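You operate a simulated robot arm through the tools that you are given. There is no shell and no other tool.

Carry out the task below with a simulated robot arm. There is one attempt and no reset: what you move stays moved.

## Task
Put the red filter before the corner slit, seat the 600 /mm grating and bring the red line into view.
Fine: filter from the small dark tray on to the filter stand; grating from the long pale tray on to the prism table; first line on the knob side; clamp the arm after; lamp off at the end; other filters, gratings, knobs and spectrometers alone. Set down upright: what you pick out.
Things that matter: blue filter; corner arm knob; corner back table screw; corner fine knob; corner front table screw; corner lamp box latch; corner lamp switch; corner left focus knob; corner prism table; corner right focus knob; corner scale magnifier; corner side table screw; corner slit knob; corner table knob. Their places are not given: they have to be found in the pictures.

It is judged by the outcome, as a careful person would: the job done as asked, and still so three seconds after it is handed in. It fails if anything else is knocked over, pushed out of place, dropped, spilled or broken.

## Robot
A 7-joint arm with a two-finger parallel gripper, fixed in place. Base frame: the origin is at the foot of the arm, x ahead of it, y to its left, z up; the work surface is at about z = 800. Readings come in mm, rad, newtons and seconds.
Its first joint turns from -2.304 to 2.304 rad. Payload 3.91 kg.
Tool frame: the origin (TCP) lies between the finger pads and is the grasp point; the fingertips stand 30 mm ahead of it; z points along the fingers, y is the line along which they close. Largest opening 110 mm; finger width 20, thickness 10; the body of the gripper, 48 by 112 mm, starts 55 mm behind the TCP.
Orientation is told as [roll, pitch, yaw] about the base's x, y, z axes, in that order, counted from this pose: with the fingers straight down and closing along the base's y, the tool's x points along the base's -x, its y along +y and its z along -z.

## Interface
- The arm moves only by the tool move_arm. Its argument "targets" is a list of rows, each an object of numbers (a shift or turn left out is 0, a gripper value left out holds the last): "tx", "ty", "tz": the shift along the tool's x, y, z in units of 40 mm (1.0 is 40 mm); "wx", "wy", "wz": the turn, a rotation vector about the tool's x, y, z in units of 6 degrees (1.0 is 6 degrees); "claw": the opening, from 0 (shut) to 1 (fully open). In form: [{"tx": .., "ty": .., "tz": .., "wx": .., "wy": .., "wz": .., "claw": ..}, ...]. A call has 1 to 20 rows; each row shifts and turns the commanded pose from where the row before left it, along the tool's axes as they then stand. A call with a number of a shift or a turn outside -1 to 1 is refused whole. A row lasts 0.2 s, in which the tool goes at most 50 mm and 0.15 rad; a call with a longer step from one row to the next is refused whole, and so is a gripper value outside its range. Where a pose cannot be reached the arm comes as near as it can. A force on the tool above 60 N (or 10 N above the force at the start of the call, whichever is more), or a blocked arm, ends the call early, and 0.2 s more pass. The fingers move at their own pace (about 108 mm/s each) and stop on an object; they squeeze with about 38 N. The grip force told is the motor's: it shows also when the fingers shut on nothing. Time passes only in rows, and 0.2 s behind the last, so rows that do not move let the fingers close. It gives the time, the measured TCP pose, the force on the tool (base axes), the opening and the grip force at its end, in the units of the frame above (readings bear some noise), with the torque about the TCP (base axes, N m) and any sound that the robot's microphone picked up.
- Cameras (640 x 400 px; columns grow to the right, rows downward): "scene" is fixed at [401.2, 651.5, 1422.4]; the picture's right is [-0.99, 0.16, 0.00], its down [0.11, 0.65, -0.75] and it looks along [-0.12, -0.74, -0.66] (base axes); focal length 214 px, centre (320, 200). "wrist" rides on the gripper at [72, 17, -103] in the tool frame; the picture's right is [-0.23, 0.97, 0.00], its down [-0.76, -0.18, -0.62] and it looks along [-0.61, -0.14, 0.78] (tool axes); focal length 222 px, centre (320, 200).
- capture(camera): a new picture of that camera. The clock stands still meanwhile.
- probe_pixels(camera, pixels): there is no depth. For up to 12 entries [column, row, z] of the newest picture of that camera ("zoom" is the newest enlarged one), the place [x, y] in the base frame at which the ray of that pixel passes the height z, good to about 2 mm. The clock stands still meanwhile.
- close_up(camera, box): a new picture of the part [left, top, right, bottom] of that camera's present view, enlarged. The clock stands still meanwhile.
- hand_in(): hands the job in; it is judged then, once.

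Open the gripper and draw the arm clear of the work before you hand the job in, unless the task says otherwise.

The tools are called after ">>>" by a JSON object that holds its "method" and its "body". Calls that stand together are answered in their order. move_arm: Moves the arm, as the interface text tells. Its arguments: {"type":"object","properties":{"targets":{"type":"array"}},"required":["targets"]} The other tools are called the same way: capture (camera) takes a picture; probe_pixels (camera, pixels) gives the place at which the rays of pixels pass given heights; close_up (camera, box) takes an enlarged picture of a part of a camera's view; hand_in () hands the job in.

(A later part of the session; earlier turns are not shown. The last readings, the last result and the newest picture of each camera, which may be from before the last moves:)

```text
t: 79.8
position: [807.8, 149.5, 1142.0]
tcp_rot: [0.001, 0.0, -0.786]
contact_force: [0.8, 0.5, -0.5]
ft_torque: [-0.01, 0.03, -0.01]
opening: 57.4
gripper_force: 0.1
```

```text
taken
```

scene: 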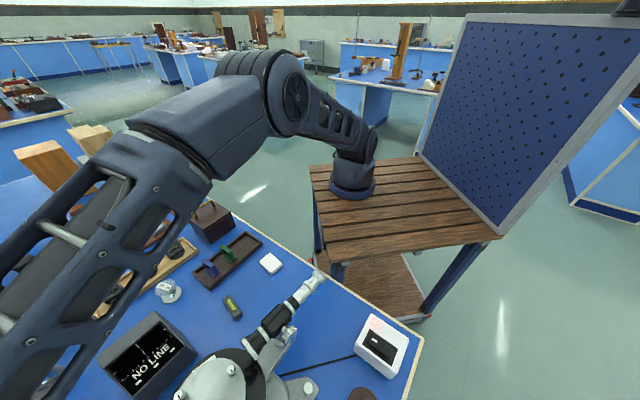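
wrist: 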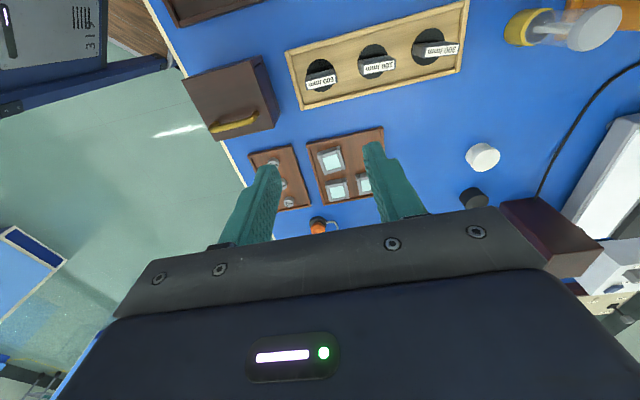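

The 600 /mm grating is at wrist (320,78). I descend 180 mm and look at the alignment.

>>> {"method": "move_arm", "body": {"targets": [{"tz": 0.9}, {"tz": 0.9}, {"tz": 0.9}, {"tz": 0.9}, {"tz": 0.9}, {}, {}]}}

>>> {"method": "capture", "body": {"camera": "wrist"}}

>>> {"method": "close_up", "body": {"camera": "wrist", "box": [230, 60, 410, 180]}}

```text
t: 81.4
position: [807.8, 149.8, 964.0]
tcp_rot: [0.001, 0.001, -0.784]
contact_force: [-0.4, -0.2, 0.4]
ft_torque: [0.0, 0.01, 0.01]
opening: 57.2
gripper_force: 0.0
```

```text
taken
```

wrist: 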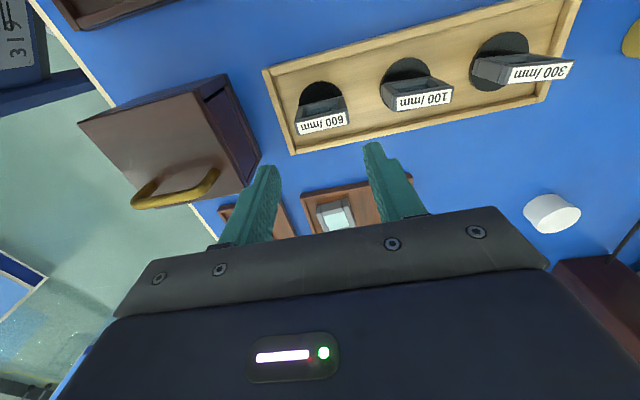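

```text
3.33 times, centred on (320, 120) of wrist
```

zoom: 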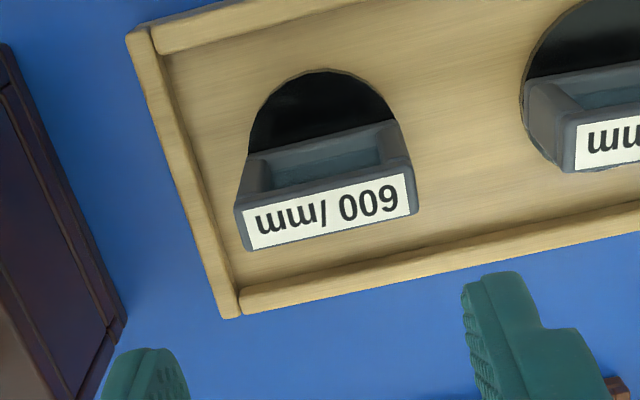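

I probe the top-face corners and the disc edges from this lower view to refine the centre, height and direction.

>>> {"method": "probe_pixels", "body": {"camera": "zoom", "pixels": [[237, 207, 870], [404, 171, 870], [418, 213, 870], [246, 251, 870], [237, 207, 864], [404, 171, 864], [418, 213, 864], [246, 251, 864], [250, 155, 814], [408, 150, 814], [325, 70, 814]]}}

>>> {"method": "close_up", "body": {"camera": "wrist", "box": [280, 70, 370, 150]}}

```text
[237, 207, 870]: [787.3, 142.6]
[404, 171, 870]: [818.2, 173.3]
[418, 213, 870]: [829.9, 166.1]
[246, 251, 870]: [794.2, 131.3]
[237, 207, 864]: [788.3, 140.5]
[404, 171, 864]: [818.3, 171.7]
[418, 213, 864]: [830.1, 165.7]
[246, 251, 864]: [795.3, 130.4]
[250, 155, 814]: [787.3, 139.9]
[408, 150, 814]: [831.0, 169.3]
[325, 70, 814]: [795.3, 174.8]
```

```text
5.00 times, centred on (325, 110) of wrist
```

zoom: 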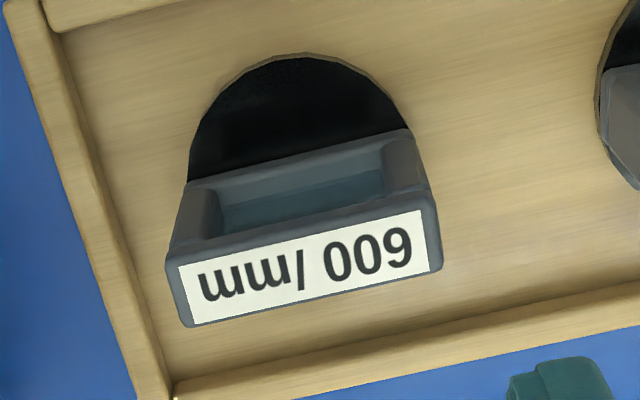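

The frame centre is about (807.5,152.5), width ~46, aligned at 45°. I check the tray end wall against where the left finger will go.

>>> {"method": "probe_pixels", "body": {"camera": "zoom", "pixels": [[62, 110, 820], [155, 350, 820], [45, 30, 820], [172, 380, 820], [30, 30, 820], [120, 300, 820], [175, 385, 820], [600, 290, 820]]}}

>>> {"method": "move_arm", "body": {"targets": [{"tx": 0.053, "ty": 0.042}, {"tz": 0.8}, {"tz": 0.8}, {}, {}]}}

>>> {"method": "capture", "body": {"camera": "wrist"}}

>>> {"method": "close_up", "body": {"camera": "wrist", "box": [230, 80, 410, 210]}}

>>> {"method": "close_up", "body": {"camera": "scene", "box": [130, 190, 220, 290]}}

```text
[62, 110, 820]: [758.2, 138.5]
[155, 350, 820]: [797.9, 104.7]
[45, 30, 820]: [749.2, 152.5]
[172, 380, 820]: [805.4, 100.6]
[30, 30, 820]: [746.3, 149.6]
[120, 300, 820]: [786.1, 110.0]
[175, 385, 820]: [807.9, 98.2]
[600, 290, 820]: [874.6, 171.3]
```

```text
t: 82.6
position: [807.6, 152.6, 899.1]
tcp_rot: [0.002, 0.0, -0.786]
contact_force: [-0.1, 1.0, -0.3]
ft_torque: [-0.01, 0.0, 0.01]
opening: 57.0
gripper_force: 0.0
```

```text
taken
```

wrist: 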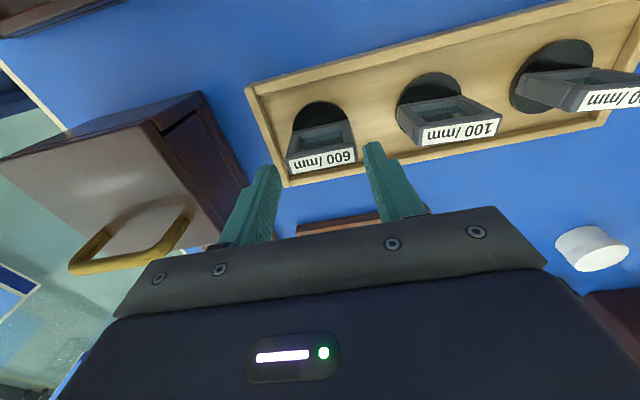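

```text
3.08 times, centred on (320, 145) of wrist
```

zoom: 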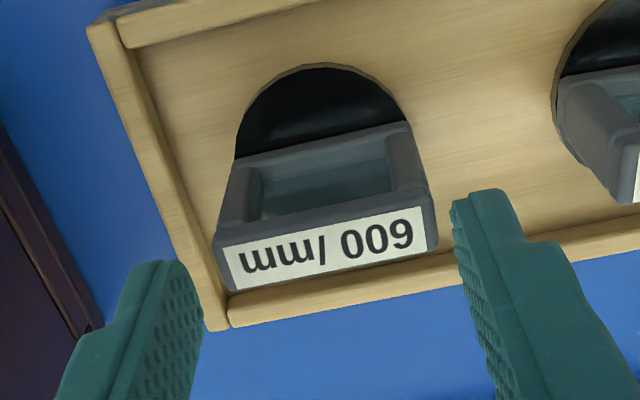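

```text
4.00 times, centred on (175, 240) of scene
```

zoom: 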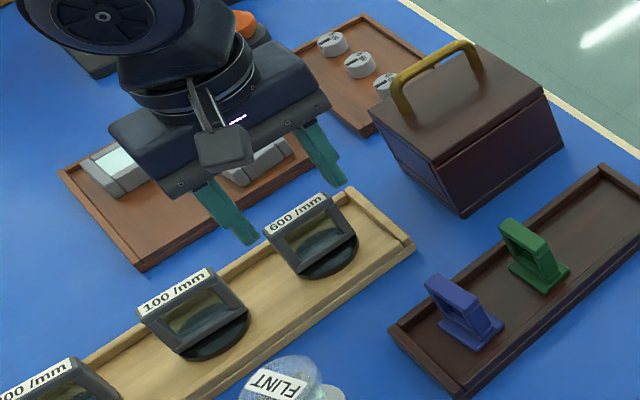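

The grating's top is centred between the fingertips (gaps ~4–5 mm each side) and the end wall is over 41 mm from centre. I descend 43 mm.

>>> {"method": "move_arm", "body": {"targets": [{"tz": 0.4}, {"tz": 0.4}, {"tz": 0.275}, {}, {}]}}

>>> {"method": "close_up", "body": {"camera": "wrist", "box": [230, 80, 410, 210]}}

>>> {"method": "close_up", "body": {"camera": "scene", "box": [140, 210, 220, 290]}}

```text
t: 83.8
position: [807.9, 152.8, 854.9]
tcp_rot: [0.0, -0.001, -0.785]
contact_force: [0.7, 0.8, -0.7]
ft_torque: [-0.01, -0.01, 0.01]
opening: 57.4
gripper_force: 0.1
```

```text
3.08 times, centred on (320, 145) of wrist
```

zoom: 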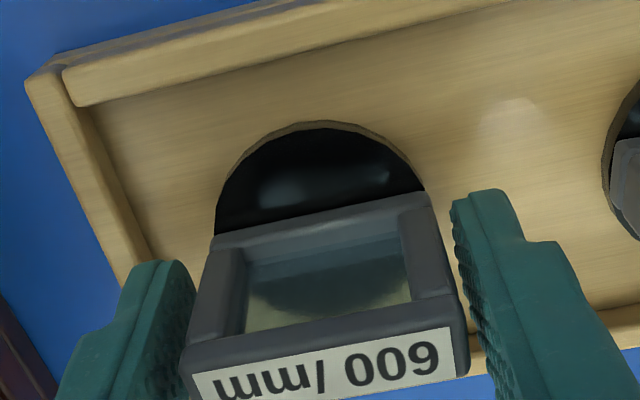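

```text
5.00 times, centred on (180, 250) of scene
```

zoom: 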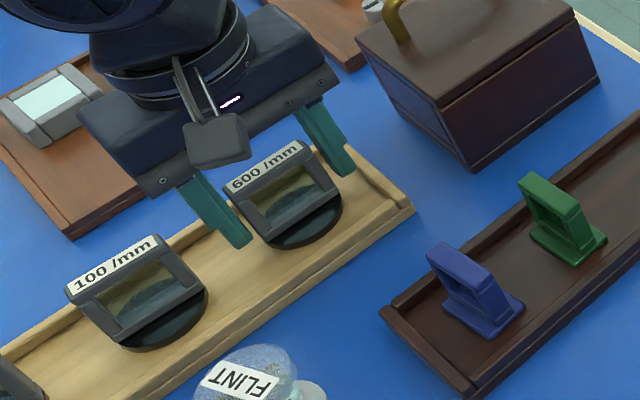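

The fingers straddle the frame at mid height, above the disc. I lower 3 mm more and close gently.

>>> {"method": "move_arm", "body": {"targets": [{"tz": 0.075}, {}, {"claw": 0}, {"claw": 0}, {"claw": 0}, {"claw": 0}]}}

>>> {"method": "close_up", "body": {"camera": "wrist", "box": [230, 80, 410, 210]}}

```text
t: 85.2
position: [807.5, 153.0, 852.4]
tcp_rot: [0.001, 0.0, -0.786]
contact_force: [1.1, -0.2, 3.7]
ft_torque: [-0.01, -0.03, 0.01]
opening: 49.3
gripper_force: 37.5
```

```text
3.08 times, centred on (320, 145) of wrist
```

zoom: 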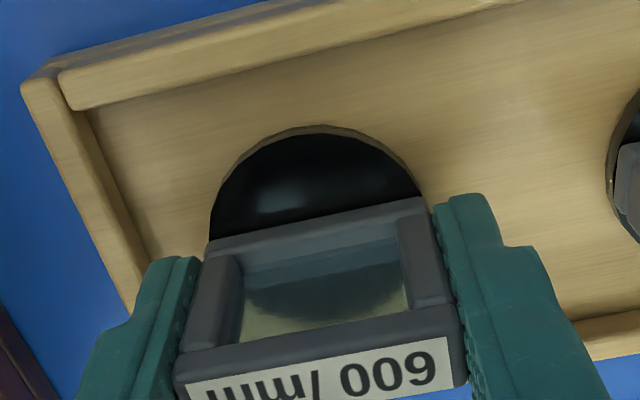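

Gripped at 49.3 mm. I lift slowly 10 mm and check that the grating follows.

>>> {"method": "move_arm", "body": {"targets": [{"tz": -0.025}, {"tz": -0.05}, {"tz": -0.075}, {"tz": -0.1}, {}, {}]}}

>>> {"method": "close_up", "body": {"camera": "wrist", "box": [230, 80, 410, 210]}}

>>> {"method": "close_up", "body": {"camera": "scene", "box": [140, 210, 220, 290]}}

```text
t: 86.6
position: [807.1, 153.4, 862.6]
tcp_rot: [0.0, -0.002, -0.786]
contact_force: [-0.7, 0.2, -0.7]
ft_torque: [0.02, 0.02, 0.01]
opening: 49.2
gripper_force: 38.2
```

```text
3.08 times, centred on (320, 145) of wrist
```

zoom: 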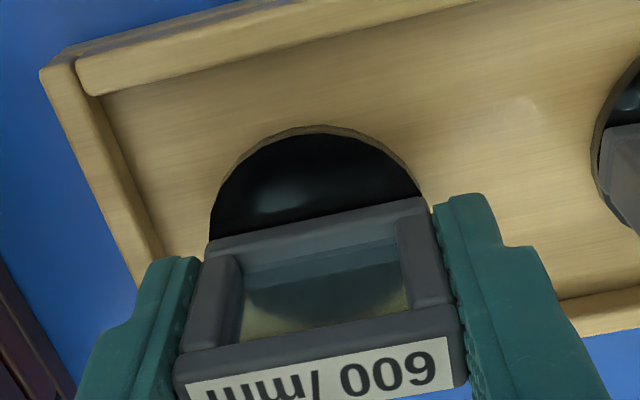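

```text
5.00 times, centred on (180, 250) of scene
```

zoom: 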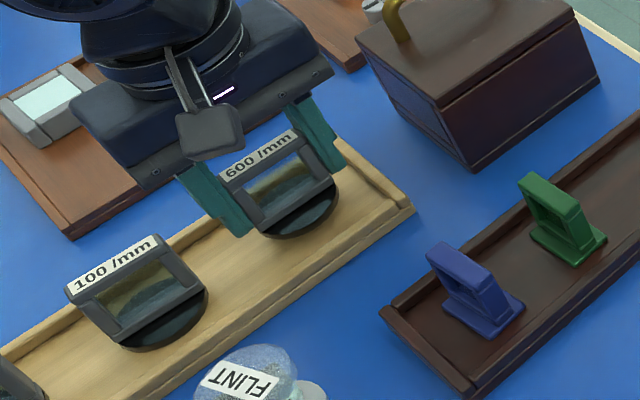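

The grating lifts with the gripper. I raise it to about z 1130 at moderate speed.

>>> {"method": "move_arm", "body": {"targets": [{"tz": -0.15}, {"tz": -0.25}, {"tz": -0.35}, {"tz": -0.4}, {"tz": -0.4}, {"tz": -0.4}, {"tz": -0.4}, {"tz": -0.4}, {"tz": -0.4}, {"tz": -0.4}, {"tz": -0.4}, {"tz": -0.4}, {"tz": -0.4}, {"tz": -0.4}, {"tz": -0.4}, {"tz": -0.4}, {"tz": -0.35}, {"tz": -0.25}, {"tz": -0.15}, {}]}}

>>> {"method": "close_up", "body": {"camera": "wrist", "box": [230, 80, 410, 220]}}

```text
t: 90.8
position: [807.0, 151.9, 1130.8]
tcp_rot: [-0.001, -0.001, -0.785]
contact_force: [-0.7, 0.4, -0.5]
ft_torque: [0.01, -0.01, -0.01]
opening: 49.4
gripper_force: 38.0
```

```text
2.86 times, centred on (320, 150) of wrist
```

zoom: 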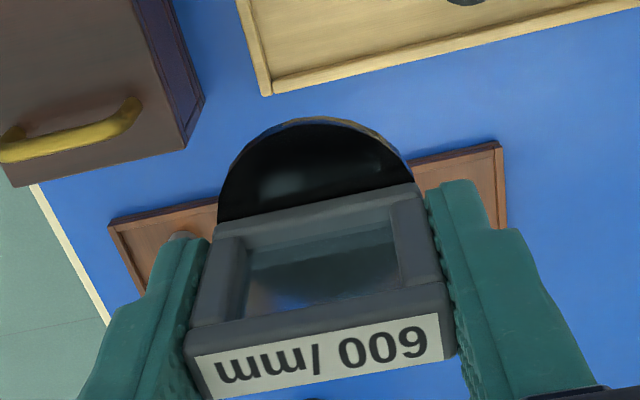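

The grating is held well (49.4 mm). I turn the tool 90° (to yaw +45°) so the grating will face along the optical axis.

>>> {"method": "move_arm", "body": {"targets": [{"wz": -0.4}, {"wz": -0.7}, {"wz": -1}, {"wz": -1}, {"wz": -1}, {"wz": -1}, {"wz": -1}, {"wz": -1}, {"wz": -1}, {"wz": -1}, {"wz": -1}, {"wz": -1}, {"wz": -1}, {"wz": -1}, {"wz": -0.8}, {"wz": -0.7}, {"wz": -0.4}, {}]}}

>>> {"method": "move_arm", "body": {"targets": [{"tx": -0.1, "ty": 0.354}, {"tx": -0.15, "ty": 0.53}, {"tx": -0.2053, "ty": 0.7234}, {"tx": -0.2053, "ty": 0.7234}, {"tx": -0.2053, "ty": 0.7234}, {"tx": -0.2053, "ty": 0.7234}, {"tx": -0.2053, "ty": 0.7234}, {"tx": -0.2053, "ty": 0.7234}, {"tx": -0.2053, "ty": 0.7234}, {"tx": -0.2053, "ty": 0.7234}, {"tx": -0.2053, "ty": 0.7234}, {"tx": -0.2053, "ty": 0.7234}, {"tx": -0.2053, "ty": 0.7234}, {"tx": -0.2053, "ty": 0.7234}, {"tx": -0.2053, "ty": 0.7234}, {"tx": -0.2053, "ty": 0.7234}, {"tx": -0.15, "ty": 0.53}, {}]}}

>>> {"method": "capture", "body": {"camera": "wrist"}}

>>> {"method": "close_up", "body": {"camera": "wrist", "box": [200, 20, 440, 220]}}

```text
t: 94.6
position: [808.0, 152.2, 1130.3]
tcp_rot: [0.0, 0.0, 0.786]
contact_force: [-0.2, 0.0, -1.6]
ft_torque: [-0.01, 0.0, 0.02]
opening: 49.4
gripper_force: 37.9
```

```text
t: 98.4
position: [574.6, 570.3, 1131.7]
tcp_rot: [0.001, 0.001, 0.785]
contact_force: [1.1, -0.1, -1.3]
ft_torque: [0.0, 0.01, -0.01]
opening: 49.4
gripper_force: 38.1
```

```text
taken
```

wrist: 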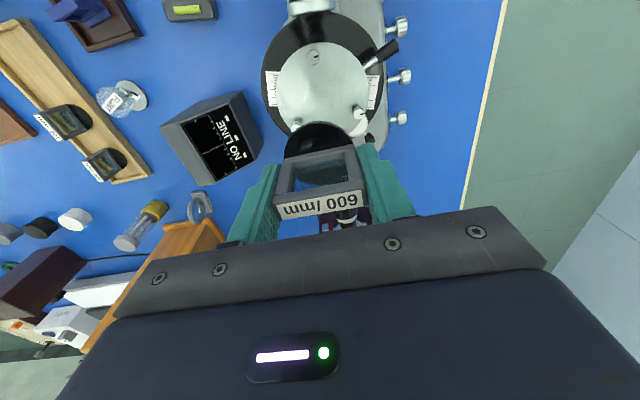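

```text
2.00 times, centred on (320, 120) of wrist
```

zoom: 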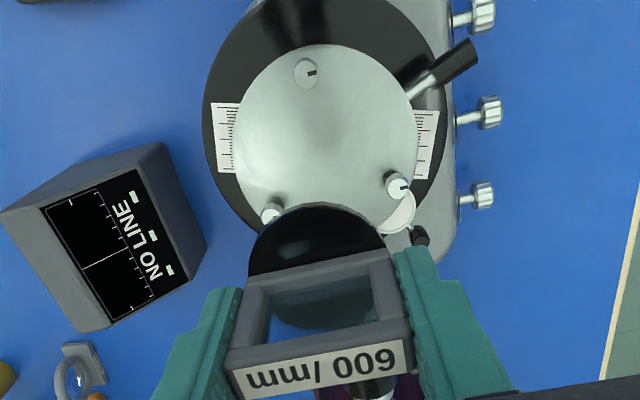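

The three table screws show at zoom (306,72), (272,212), (396,185) and the table rim spans 232–418. I probe them to refine the table's centre.

>>> {"method": "probe_pixels", "body": {"camera": "zoom", "pixels": [[306, 70, 953], [271, 211, 953], [394, 182, 953], [306, 70, 940], [271, 211, 940], [394, 182, 940], [232, 140, 940], [418, 125, 940], [322, 43, 940], [232, 140, 930], [418, 125, 930], [322, 43, 930]]}}

>>> {"method": "close_up", "body": {"camera": "wrist", "box": [250, 30, 390, 140]}}

```text
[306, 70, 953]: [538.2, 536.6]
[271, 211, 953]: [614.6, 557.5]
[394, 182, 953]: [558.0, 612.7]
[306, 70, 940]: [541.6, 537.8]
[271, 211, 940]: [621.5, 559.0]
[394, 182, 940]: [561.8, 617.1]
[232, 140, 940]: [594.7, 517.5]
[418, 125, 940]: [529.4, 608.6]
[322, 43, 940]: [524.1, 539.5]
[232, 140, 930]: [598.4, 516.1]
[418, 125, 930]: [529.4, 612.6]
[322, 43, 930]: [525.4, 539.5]
```

```text
3.64 times, centred on (320, 85) of wrist
```

zoom: 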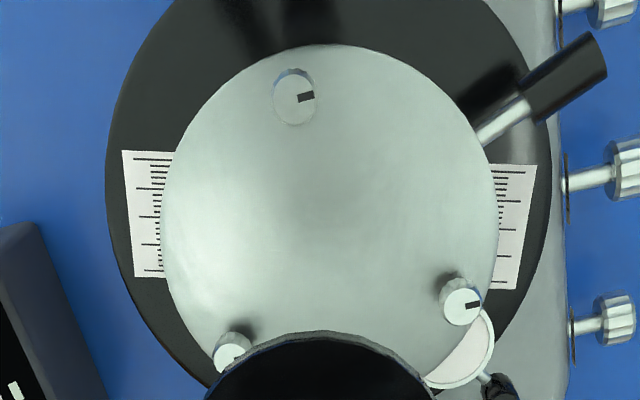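

The table centre comes out at about (572.3,571.2), top near z 940, radius 57. I correct about 2.5 mm and descend 128 mm to just above the table.

>>> {"method": "move_arm", "body": {"targets": [{"tx": 0.025, "ty": 0.057}, {"tz": 0.2}, {"tz": 0.35}, {"tz": 0.4}, {"tz": 0.4}, {"tz": 0.4}, {"tz": 0.4}, {"tz": 0.4}, {"tz": 0.35}, {"tz": 0.2}, {"tz": 0.1}, {}, {}]}}

>>> {"method": "capture", "body": {"camera": "wrist"}}

>>> {"method": "close_up", "body": {"camera": "wrist", "box": [200, 40, 440, 220]}}

>>> {"method": "capture", "body": {"camera": "scene"}}

```text
t: 101.2
position: [572.3, 572.6, 1001.0]
tcp_rot: [0.0, 0.001, 0.788]
contact_force: [0.0, 1.2, -0.9]
ft_torque: [-0.01, 0.01, -0.04]
opening: 49.5
gripper_force: 37.7
```

```text
taken
```

wrist: 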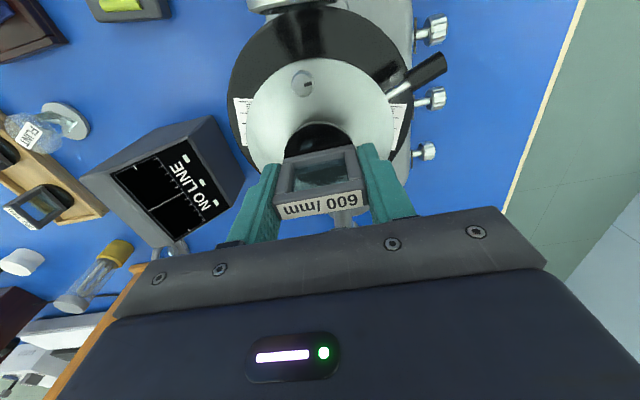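

```text
2.22 times, centred on (320, 130) of wrist
```

zoom: 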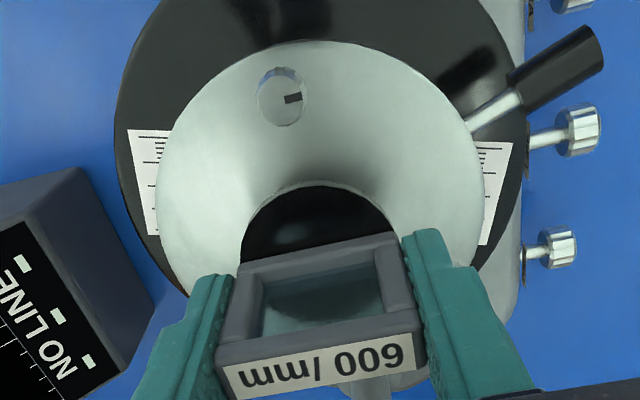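

```text
taken
```

scene: 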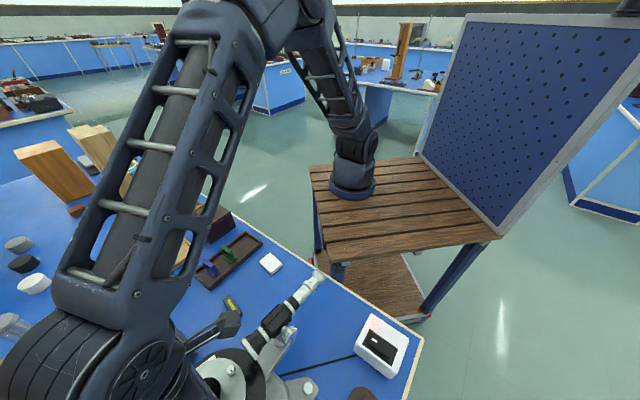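

The disc foot is about 16 mm above the table centre, forces quiet. I descend in small steps watching the force.

>>> {"method": "move_arm", "body": {"targets": [{"tz": 0.075}, {"tz": 0.075}, {"tz": 0.05}, {"tz": 0.05}, {}]}}

>>> {"method": "move_arm", "body": {"targets": [{"tz": 0.025}, {"tz": 0.025}, {"tz": 0.025}, {}]}}

```text
t: 102.4
position: [572.2, 573.7, 991.5]
tcp_rot: [-0.001, -0.001, 0.785]
contact_force: [-1.0, 0.1, -0.3]
ft_torque: [-0.02, 0.0, -0.02]
opening: 49.5
gripper_force: 38.4
```

```text
t: 103.4
position: [571.2, 572.0, 990.3]
tcp_rot: [-0.001, 0.0, 0.784]
contact_force: [0.2, 0.4, -1.0]
ft_torque: [0.03, 0.0, -0.02]
opening: 49.5
gripper_force: 38.4
```

No contact yet at z≈988–990. I continue with 1 mm steps.

>>> {"method": "move_arm", "body": {"targets": [{"tz": 0.025}, {"tz": 0.025}, {}]}}

>>> {"method": "move_arm", "body": {"targets": [{"tz": 0.025}, {"tz": 0.025}, {}]}}

```text
t: 104.2
position: [572.1, 571.5, 988.2]
tcp_rot: [0.001, -0.001, 0.786]
contact_force: [0.2, -0.7, -0.5]
ft_torque: [0.0, -0.01, 0.0]
opening: 49.4
gripper_force: 37.9
```

```text
t: 105.0
position: [572.6, 572.1, 984.3]
tcp_rot: [0.001, 0.0, 0.786]
contact_force: [-0.3, 0.0, -1.2]
ft_torque: [0.03, 0.0, -0.03]
opening: 49.4
gripper_force: 38.1
```

Still free at z≈984.5. I continue in 1 mm steps, one call at a time.

>>> {"method": "move_arm", "body": {"targets": [{"tz": 0.025}, {}]}}

>>> {"method": "move_arm", "body": {"targets": [{"tz": 0.025}, {}]}}

>>> {"method": "close_up", "body": {"camera": "wrist", "box": [200, 40, 440, 220]}}

```text
t: 105.6
position: [572.5, 573.0, 984.4]
tcp_rot: [0.0, 0.0, 0.786]
contact_force: [-0.1, 0.5, -0.6]
ft_torque: [-0.02, 0.0, -0.02]
opening: 49.6
gripper_force: 37.6
```

```text
t: 106.2
position: [572.1, 572.0, 982.1]
tcp_rot: [0.0, -0.001, 0.785]
contact_force: [-0.2, -0.6, 0.2]
ft_torque: [0.01, 0.0, -0.02]
opening: 49.3
gripper_force: 38.5
```

```text
2.22 times, centred on (320, 130) of wrist
```

zoom: 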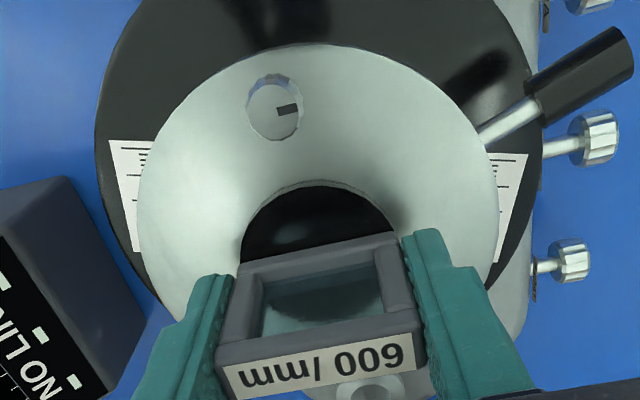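

The contact shadow is closing but there's no force yet. Further 1 mm steps.

>>> {"method": "move_arm", "body": {"targets": [{"tz": 0.025}, {}]}}

>>> {"method": "move_arm", "body": {"targets": [{"tz": 0.025}, {}]}}

>>> {"method": "move_arm", "body": {"targets": [{"tz": 0.025}, {}]}}

```text
t: 106.8
position: [573.1, 572.9, 981.5]
tcp_rot: [-0.001, 0.0, 0.785]
contact_force: [-0.2, 0.0, -0.9]
ft_torque: [0.0, -0.02, 0.0]
opening: 49.5
gripper_force: 37.5
```

```text
t: 107.4
position: [572.3, 573.6, 982.1]
tcp_rot: [-0.001, -0.002, 0.785]
contact_force: [-0.9, -1.8, 12.2]
ft_torque: [-0.06, 0.01, 0.01]
opening: 49.3
gripper_force: 37.8
```

```text
t: 108.0
position: [572.5, 573.7, 982.0]
tcp_rot: [0.0, -0.002, 0.786]
contact_force: [4.0, 5.0, 22.2]
ft_torque: [0.18, -0.17, -0.03]
opening: 49.3
gripper_force: 37.9
```

Contact reached at TCP z≈981.5. I relieve about 1.8 mm and check the force before opening.

>>> {"method": "move_arm", "body": {"targets": [{"tz": -0.04}, {}]}}

```text
t: 108.6
position: [571.5, 573.2, 982.5]
tcp_rot: [0.001, 0.001, 0.786]
contact_force: [1.1, 2.9, 10.3]
ft_torque: [0.12, -0.06, 0.02]
opening: 49.7
gripper_force: 38.1
```

>>> {"method": "move_arm", "body": {"targets": [{"tz": -0.025}, {}]}}

```text
t: 109.2
position: [572.4, 572.8, 982.7]
tcp_rot: [0.001, 0.003, 0.784]
contact_force: [0.0, -0.5, -1.2]
ft_torque: [0.04, -0.02, 0.04]
opening: 49.4
gripper_force: 37.2
```

Force is back to zero with the grating just at the table. I open the fingers gradually to 60 mm.

>>> {"method": "move_arm", "body": {"targets": [{"claw": 0.47}, {"claw": 0.5}, {"claw": 0.545}, {}]}}

>>> {"method": "close_up", "body": {"camera": "wrist", "box": [200, 40, 440, 220]}}

```text
t: 110.2
position: [573.0, 572.3, 983.6]
tcp_rot: [-0.001, 0.0, 0.787]
contact_force: [-0.9, 0.3, 0.7]
ft_torque: [-0.02, -0.01, 0.03]
opening: 60.0
gripper_force: 0.0
```

```text
2.22 times, centred on (320, 130) of wrist
```

zoom: 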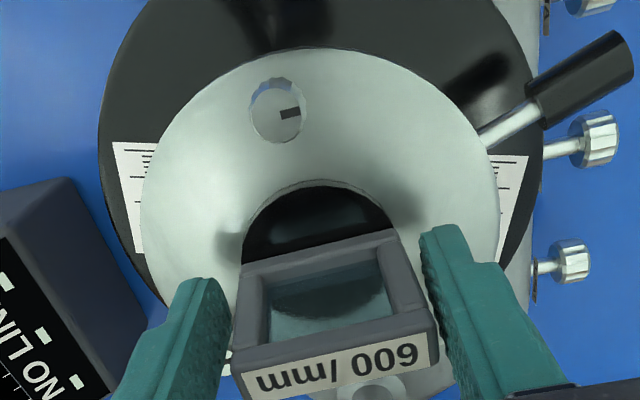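

The grating stands on the table centre. I raise the tool straight up.

>>> {"method": "move_arm", "body": {"targets": [{"tz": -0.15}, {"tz": -0.25}, {"tz": -0.4}, {"tz": -0.5}, {"tz": -0.7}, {"tz": -0.8}, {"tz": -0.8}, {"tz": -0.5}, {}]}}

>>> {"method": "capture", "body": {"camera": "wrist"}}

>>> {"method": "close_up", "body": {"camera": "wrist", "box": [220, 0, 420, 140]}}

```text
t: 112.2
position: [572.1, 573.9, 1145.2]
tcp_rot: [-0.001, -0.001, 0.785]
contact_force: [0.0, -0.3, 0.5]
ft_torque: [0.03, -0.01, 0.01]
opening: 60.3
gripper_force: 0.1
```

```text
taken
```

wrist: 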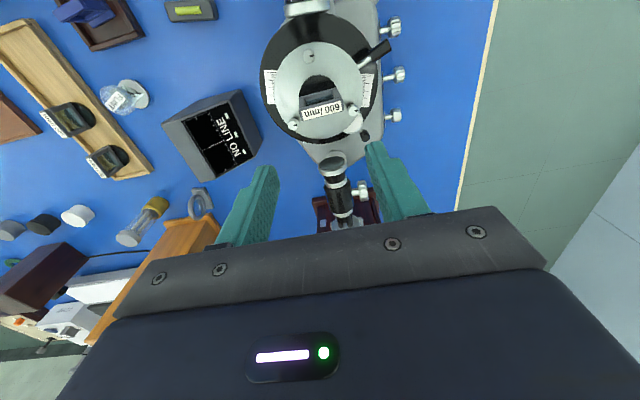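

```text
2.86 times, centred on (320, 70) of wrist
```

zoom: 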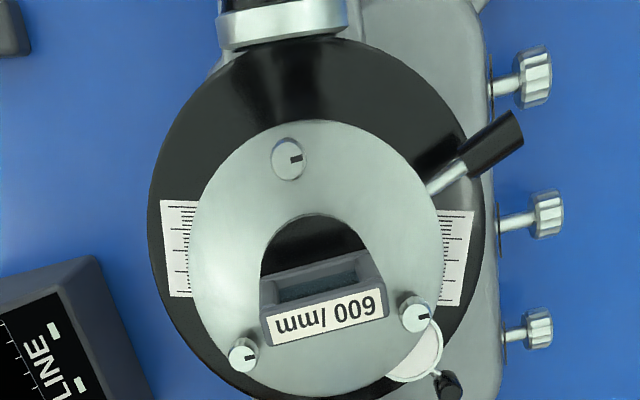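

The grating stands upright and centred; the display still says NO LINE. Next I move back along the axis over the telescope tube to look at it from above.

>>> {"method": "move_arm", "body": {"targets": [{"tx": 0.843}, {"tx": 0.843}, {"tx": 0.843}, {"tx": 0.843}, {"tx": 0.843}, {"tx": 0.843}, {}]}}

>>> {"method": "capture", "body": {"camera": "wrist"}}

>>> {"method": "close_up", "body": {"camera": "wrist", "box": [200, 0, 440, 180]}}

>>> {"method": "close_up", "body": {"camera": "scene", "box": [80, 300, 240, 400]}}

```text
t: 113.8
position: [427.7, 430.6, 1147.2]
tcp_rot: [0.0, 0.0, 0.785]
contact_force: [0.4, 0.6, -0.3]
ft_torque: [-0.03, 0.03, 0.0]
opening: 60.0
gripper_force: 0.0
```

```text
taken
```

wrist: 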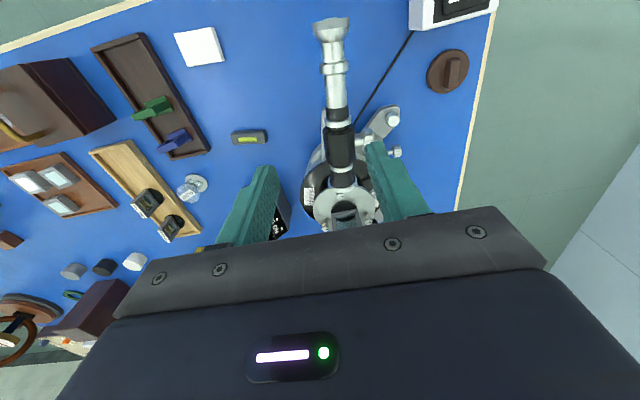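

```text
2.22 times, centred on (320, 90) of wrist
```

zoom: 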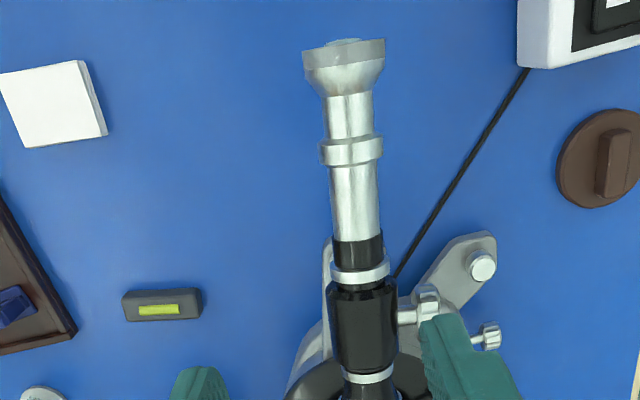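

```text
4.00 times, centred on (160, 350) of scene
```

zoom: 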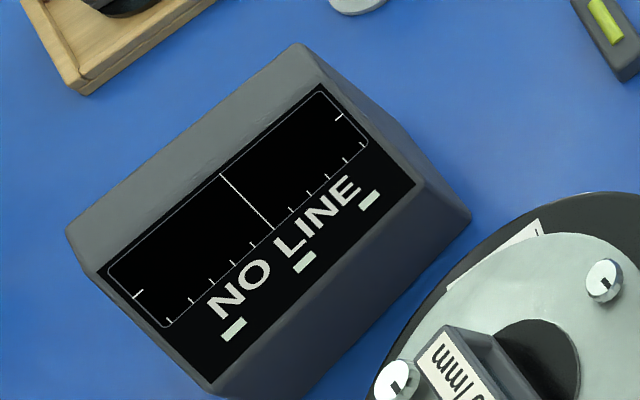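

The telescope runs from the eyepiece at zoom (344,60) down to the barrel (363,325); its focus knob is at (430,305). I probe points along the tube at z≈970.

>>> {"method": "probe_pixels", "body": {"camera": "zoom", "pixels": [[344, 45, 970], [345, 75, 970], [351, 150, 970], [354, 205, 970], [331, 205, 970], [378, 203, 970], [358, 252, 970], [361, 275, 970], [364, 330, 970], [305, 75, 970], [386, 72, 970], [430, 305, 970]]}}

>>> {"method": "probe_pixels", "body": {"camera": "zoom", "pixels": [[320, 155, 970], [383, 147, 970], [354, 205, 960], [354, 205, 985], [344, 45, 985], [326, 130, 970], [375, 128, 970], [328, 100, 970], [373, 98, 970]]}}

```text
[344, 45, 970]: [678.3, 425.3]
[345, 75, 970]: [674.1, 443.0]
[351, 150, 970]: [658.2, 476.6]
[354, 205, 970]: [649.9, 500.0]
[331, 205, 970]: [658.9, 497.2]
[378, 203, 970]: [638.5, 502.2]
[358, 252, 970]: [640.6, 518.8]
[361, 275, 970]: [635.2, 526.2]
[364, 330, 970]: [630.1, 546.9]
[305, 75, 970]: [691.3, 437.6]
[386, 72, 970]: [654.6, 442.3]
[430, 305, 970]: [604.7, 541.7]
```

```text
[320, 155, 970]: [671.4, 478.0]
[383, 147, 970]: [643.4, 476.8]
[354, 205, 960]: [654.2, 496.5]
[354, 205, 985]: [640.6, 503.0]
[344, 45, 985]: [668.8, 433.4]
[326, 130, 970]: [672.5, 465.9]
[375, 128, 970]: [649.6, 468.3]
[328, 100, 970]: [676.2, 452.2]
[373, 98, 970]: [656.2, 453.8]
```

Those probes referred to the scene zoom (the newest one). I retake the wrist zoom and probe again.

>>> {"method": "close_up", "body": {"camera": "wrist", "box": [200, 0, 440, 180]}}

>>> {"method": "probe_pixels", "body": {"camera": "zoom", "pixels": [[344, 45, 970], [345, 75, 970], [351, 150, 970], [354, 205, 970], [331, 205, 970], [378, 203, 970], [358, 252, 970], [361, 275, 970], [364, 330, 970], [305, 75, 970], [386, 72, 970], [430, 305, 970]]}}

>>> {"method": "probe_pixels", "body": {"camera": "zoom", "pixels": [[320, 155, 970], [383, 147, 970], [354, 205, 960], [354, 205, 985], [344, 45, 985], [326, 130, 970], [375, 128, 970], [328, 100, 970], [373, 98, 970]]}}

```text
2.22 times, centred on (320, 90) of wrist
```

zoom: 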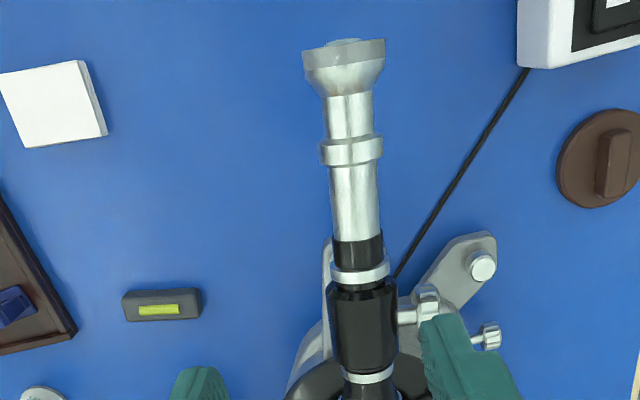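

```text
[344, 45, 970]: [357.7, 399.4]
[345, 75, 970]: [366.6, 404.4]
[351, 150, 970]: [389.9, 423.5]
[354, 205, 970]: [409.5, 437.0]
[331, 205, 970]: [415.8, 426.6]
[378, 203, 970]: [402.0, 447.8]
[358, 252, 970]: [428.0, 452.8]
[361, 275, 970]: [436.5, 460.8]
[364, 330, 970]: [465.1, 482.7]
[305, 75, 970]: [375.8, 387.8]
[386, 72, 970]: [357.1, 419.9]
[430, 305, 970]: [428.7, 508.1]
```

```text
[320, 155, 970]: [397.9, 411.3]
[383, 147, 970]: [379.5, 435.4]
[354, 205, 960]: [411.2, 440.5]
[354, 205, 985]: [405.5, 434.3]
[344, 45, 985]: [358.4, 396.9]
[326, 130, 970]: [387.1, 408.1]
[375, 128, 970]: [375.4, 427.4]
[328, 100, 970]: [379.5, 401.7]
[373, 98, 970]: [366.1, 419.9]
```

Relative to the table centre the telescope points at about 39.3° (vs axis 45°), so it's already ~5.7° toward the knob side. I cross-check the tube height with the scene camera.

>>> {"method": "close_up", "body": {"camera": "scene", "box": [230, 250, 350, 360]}}

>>> {"method": "probe_pixels", "body": {"camera": "scene", "pixels": [[301, 292, 960], [301, 292, 970], [301, 292, 980], [318, 277, 970], [318, 277, 980], [277, 316, 970], [277, 316, 980]]}}

```text
3.64 times, centred on (290, 305) of scene
```

zoom: 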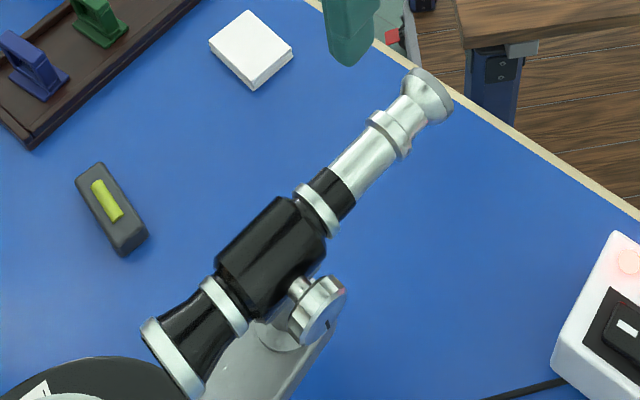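

```text
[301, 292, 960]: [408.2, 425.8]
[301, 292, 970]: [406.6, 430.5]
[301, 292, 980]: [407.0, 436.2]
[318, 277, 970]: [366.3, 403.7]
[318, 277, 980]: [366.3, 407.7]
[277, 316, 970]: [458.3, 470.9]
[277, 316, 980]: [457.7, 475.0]
```

Both cameras agree on a tube height of about 970. I move above the silver draw tube at radius ~211, turn to yaw 39.3°, set the opening to 36 mm as a fork, descend partway and look.

>>> {"method": "move_arm", "body": {"targets": [{"tx": 0.2, "ty": 0.46, "claw": 0.33}, {"wz": 0.95}, {}, {"tz": 0.8}, {"tz": 0.8}, {"tz": 0.8}, {}, {}]}}

>>> {"method": "capture", "body": {"camera": "wrist"}}

>>> {"method": "close_up", "body": {"camera": "wrist", "box": [220, 60, 420, 210]}}

>>> {"method": "close_up", "body": {"camera": "scene", "box": [230, 230, 350, 340]}}

```text
t: 115.6
position: [409.5, 436.7, 1051.5]
tcp_rot: [0.0, 0.001, 0.685]
contact_force: [-0.3, -0.1, 0.2]
ft_torque: [0.03, 0.02, 0.03]
opening: 36.6
gripper_force: 0.1
```

```text
taken
```

wrist: 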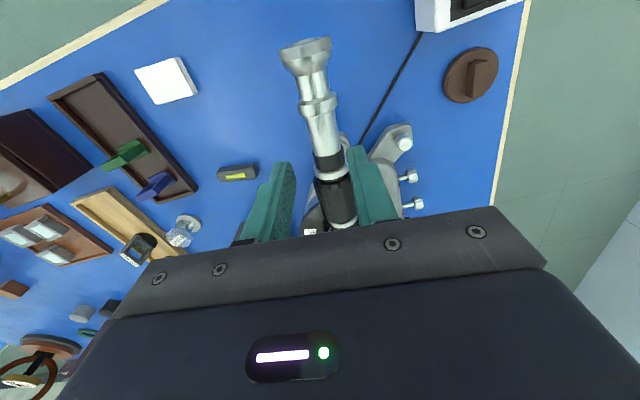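

```text
2.67 times, centred on (320, 135) of wrist
```

zoom: 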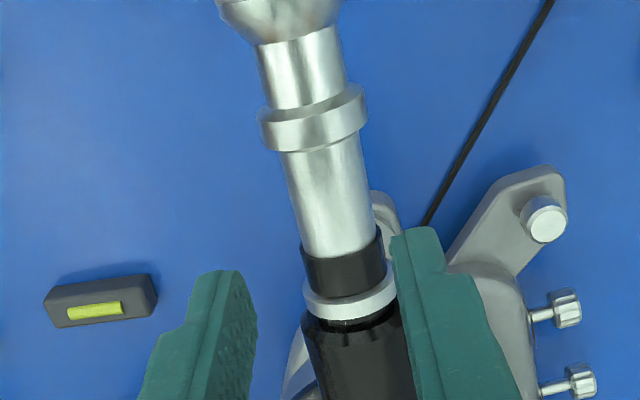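

```text
3.64 times, centred on (290, 285) of scene
```

zoom: 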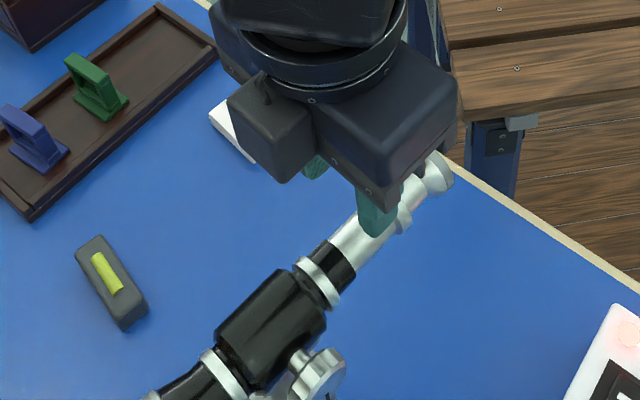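

The silver section lies under the fork, about 3 mm to the right of centre. I shift 2.5 mm and descend so that the fingers straddle the tube.

>>> {"method": "move_arm", "body": {"targets": [{"ty": 0.065}, {"tz": 0.4}, {"tz": 0.3}, {"tz": 0.2}, {"tz": 0.2}, {}, {}]}}

>>> {"method": "close_up", "body": {"camera": "wrist", "box": [220, 60, 420, 210]}}

>>> {"method": "close_up", "body": {"camera": "scene", "box": [230, 230, 350, 340]}}

```text
t: 117.2
position: [408.8, 438.6, 1008.0]
tcp_rot: [-0.001, -0.002, 0.686]
contact_force: [0.6, -0.7, -0.4]
ft_torque: [0.03, -0.01, 0.0]
opening: 36.4
gripper_force: 0.1
```

```text
2.67 times, centred on (320, 135) of wrist
```

zoom: 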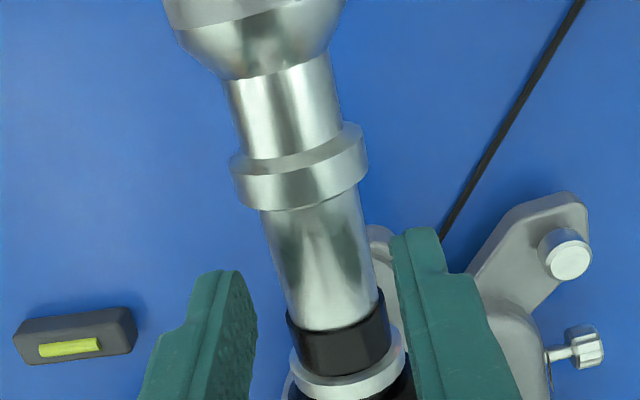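

```text
3.64 times, centred on (290, 285) of scene
```

zoom: 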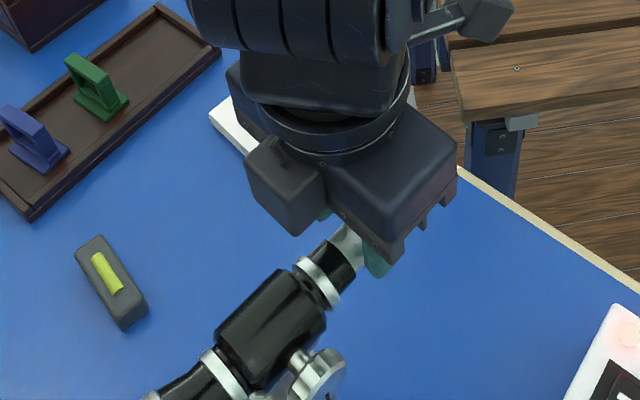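

The tube is between the fingertips with clearance on both sides. I descend 22 mm more.

>>> {"method": "move_arm", "body": {"targets": [{"tz": 0.2}, {"tz": 0.2}, {"tz": 0.15}, {}, {}]}}

>>> {"method": "close_up", "body": {"camera": "wrist", "box": [220, 60, 420, 210]}}

>>> {"method": "close_up", "body": {"camera": "scene", "box": [80, 300, 240, 400]}}

```text
t: 118.4
position: [410.8, 438.6, 986.5]
tcp_rot: [-0.001, 0.0, 0.686]
contact_force: [-0.1, -0.1, -0.1]
ft_torque: [0.02, 0.04, 0.01]
opening: 36.3
gripper_force: 0.1
```

```text
2.67 times, centred on (320, 135) of wrist
```

zoom: 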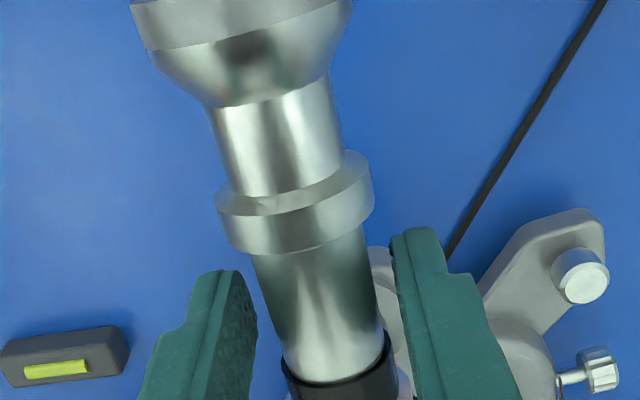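

```text
4.00 times, centred on (160, 350) of scene
```

zoom: 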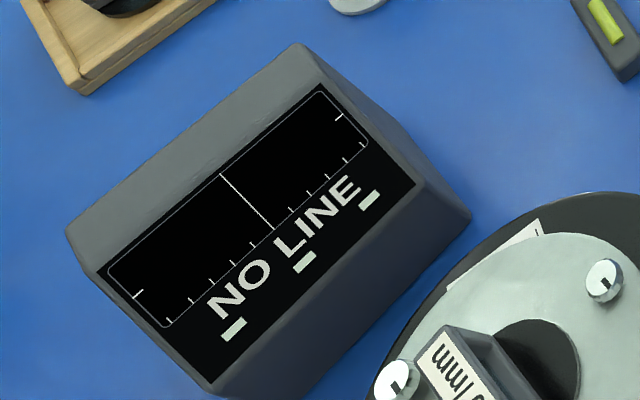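

The fork straddles the tube with a few mm of slack. I start turning about the table centre toward the knob side: two rows of 2° as a test.

>>> {"method": "move_arm", "body": {"targets": [{"tx": -0.0032, "ty": 0.184, "wz": 0.333}, {"tx": -0.0032, "ty": 0.184, "wz": 0.333}, {}]}}

>>> {"method": "close_up", "body": {"camera": "wrist", "box": [220, 60, 420, 210]}}

```text
t: 119.2
position: [397.7, 451.8, 985.1]
tcp_rot: [0.001, -0.001, 0.616]
contact_force: [0.6, 0.6, 0.7]
ft_torque: [-0.01, -0.02, 0.0]
opening: 36.3
gripper_force: 0.2
```

```text
2.67 times, centred on (320, 135) of wrist
```

zoom: 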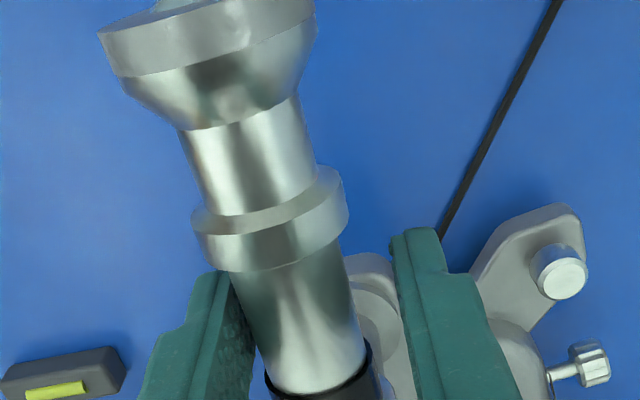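

The left finger has reached the tube. I continue the arc 8° more and look at the display and the tube.

>>> {"method": "move_arm", "body": {"targets": [{"tx": -0.0032, "ty": 0.184, "wz": 0.333}, {"tx": -0.0032, "ty": 0.184, "wz": 0.333}, {"tx": -0.0032, "ty": 0.184, "wz": 0.333}, {"tx": -0.0032, "ty": 0.184, "wz": 0.333}, {}]}}

>>> {"method": "close_up", "body": {"camera": "wrist", "box": [220, 60, 420, 210]}}

>>> {"method": "close_up", "body": {"camera": "scene", "box": [80, 300, 240, 400]}}

>>> {"method": "capture", "body": {"camera": "scene"}}

```text
t: 120.4
position: [385.2, 475.6, 985.1]
tcp_rot: [0.0, -0.001, 0.476]
contact_force: [-0.3, -0.1, -0.1]
ft_torque: [0.01, -0.01, -0.01]
opening: 36.1
gripper_force: 0.1
```

```text
2.67 times, centred on (320, 135) of wrist
```

zoom: 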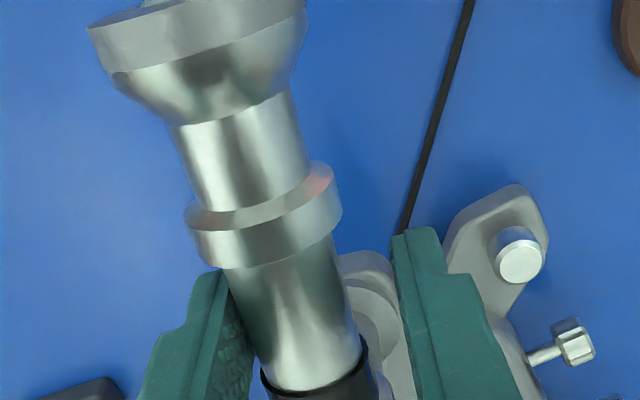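

```text
4.00 times, centred on (160, 350) of scene
```

zoom: 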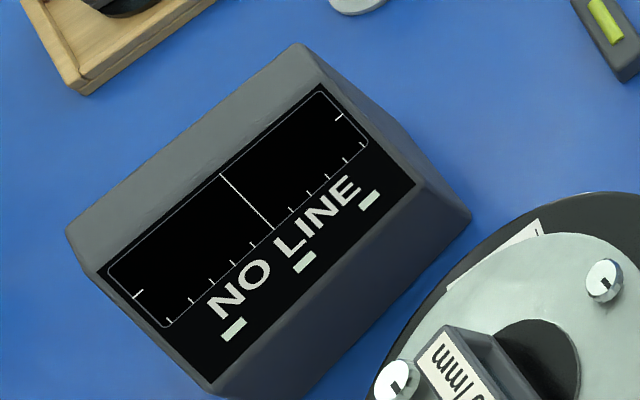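

```text
taken
```

scene: 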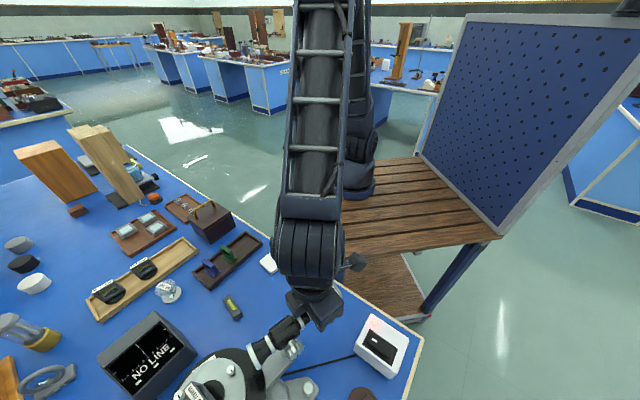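

The telescope follows (about 16° from the axis now) with no notable force. I go on 4° and check the display.

>>> {"method": "move_arm", "body": {"targets": [{"tx": -0.0032, "ty": 0.184, "wz": 0.333}, {"tx": -0.0032, "ty": 0.184, "wz": 0.333}, {}]}}

>>> {"method": "close_up", "body": {"camera": "scene", "box": [80, 300, 240, 400]}}

>>> {"method": "move_arm", "body": {"targets": [{"tx": -0.0008, "ty": 0.092, "wz": 0.1667}, {}]}}

>>> {"method": "close_up", "body": {"camera": "scene", "box": [80, 300, 240, 400]}}

```text
t: 121.2
position: [377.5, 489.3, 984.8]
tcp_rot: [0.0, -0.001, 0.405]
contact_force: [-0.7, 0.0, 0.0]
ft_torque: [0.0, -0.01, 0.0]
opening: 36.5
gripper_force: 0.1
```

```text
4.00 times, centred on (160, 350) of scene
```

zoom: 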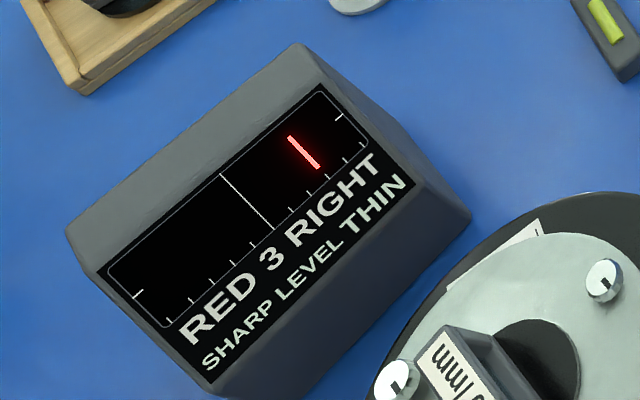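

```text
t: 121.8
position: [376.4, 493.7, 985.3]
tcp_rot: [0.001, 0.0, 0.39]
contact_force: [-0.3, 0.7, -0.9]
ft_torque: [0.01, 0.0, -0.01]
opening: 36.3
gripper_force: 0.0
```

```text
4.00 times, centred on (160, 350) of scene
```

zoom: 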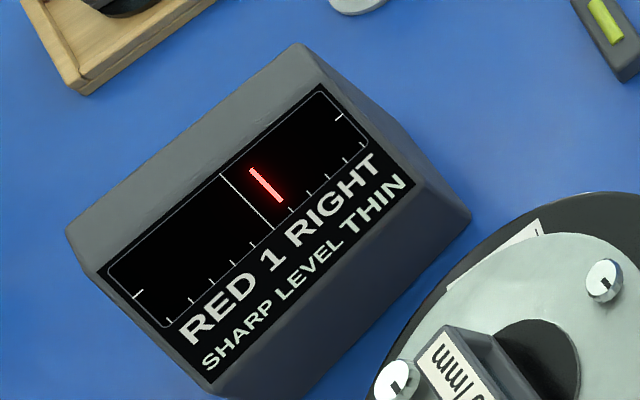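

The display shows the red line sharp and level, first "3 RIGHT", then after 1° "1 RIGHT". I move a further 0.45° to centre it.

>>> {"method": "move_arm", "body": {"targets": [{"ty": 0.0415, "wz": 0.075}, {}]}}

>>> {"method": "close_up", "body": {"camera": "scene", "box": [80, 300, 240, 400]}}

>>> {"method": "close_up", "body": {"camera": "wrist", "box": [220, 60, 420, 210]}}

```text
t: 122.4
position: [376.3, 494.5, 985.7]
tcp_rot: [0.0, -0.001, 0.38]
contact_force: [0.4, -0.5, -0.6]
ft_torque: [0.03, 0.02, 0.0]
opening: 36.4
gripper_force: 0.0
```

```text
4.00 times, centred on (160, 350) of scene
```

zoom: 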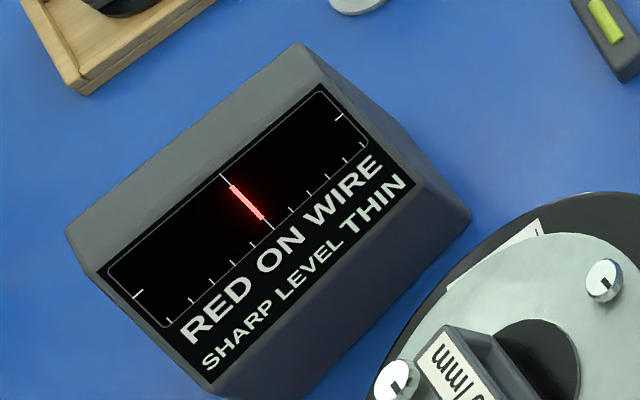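

```text
2.67 times, centred on (320, 135) of wrist
```

zoom: 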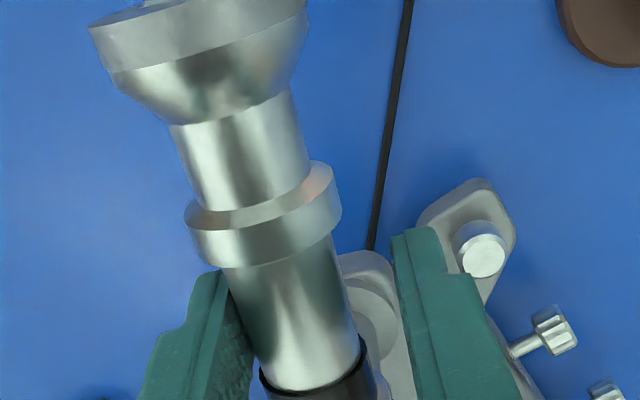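

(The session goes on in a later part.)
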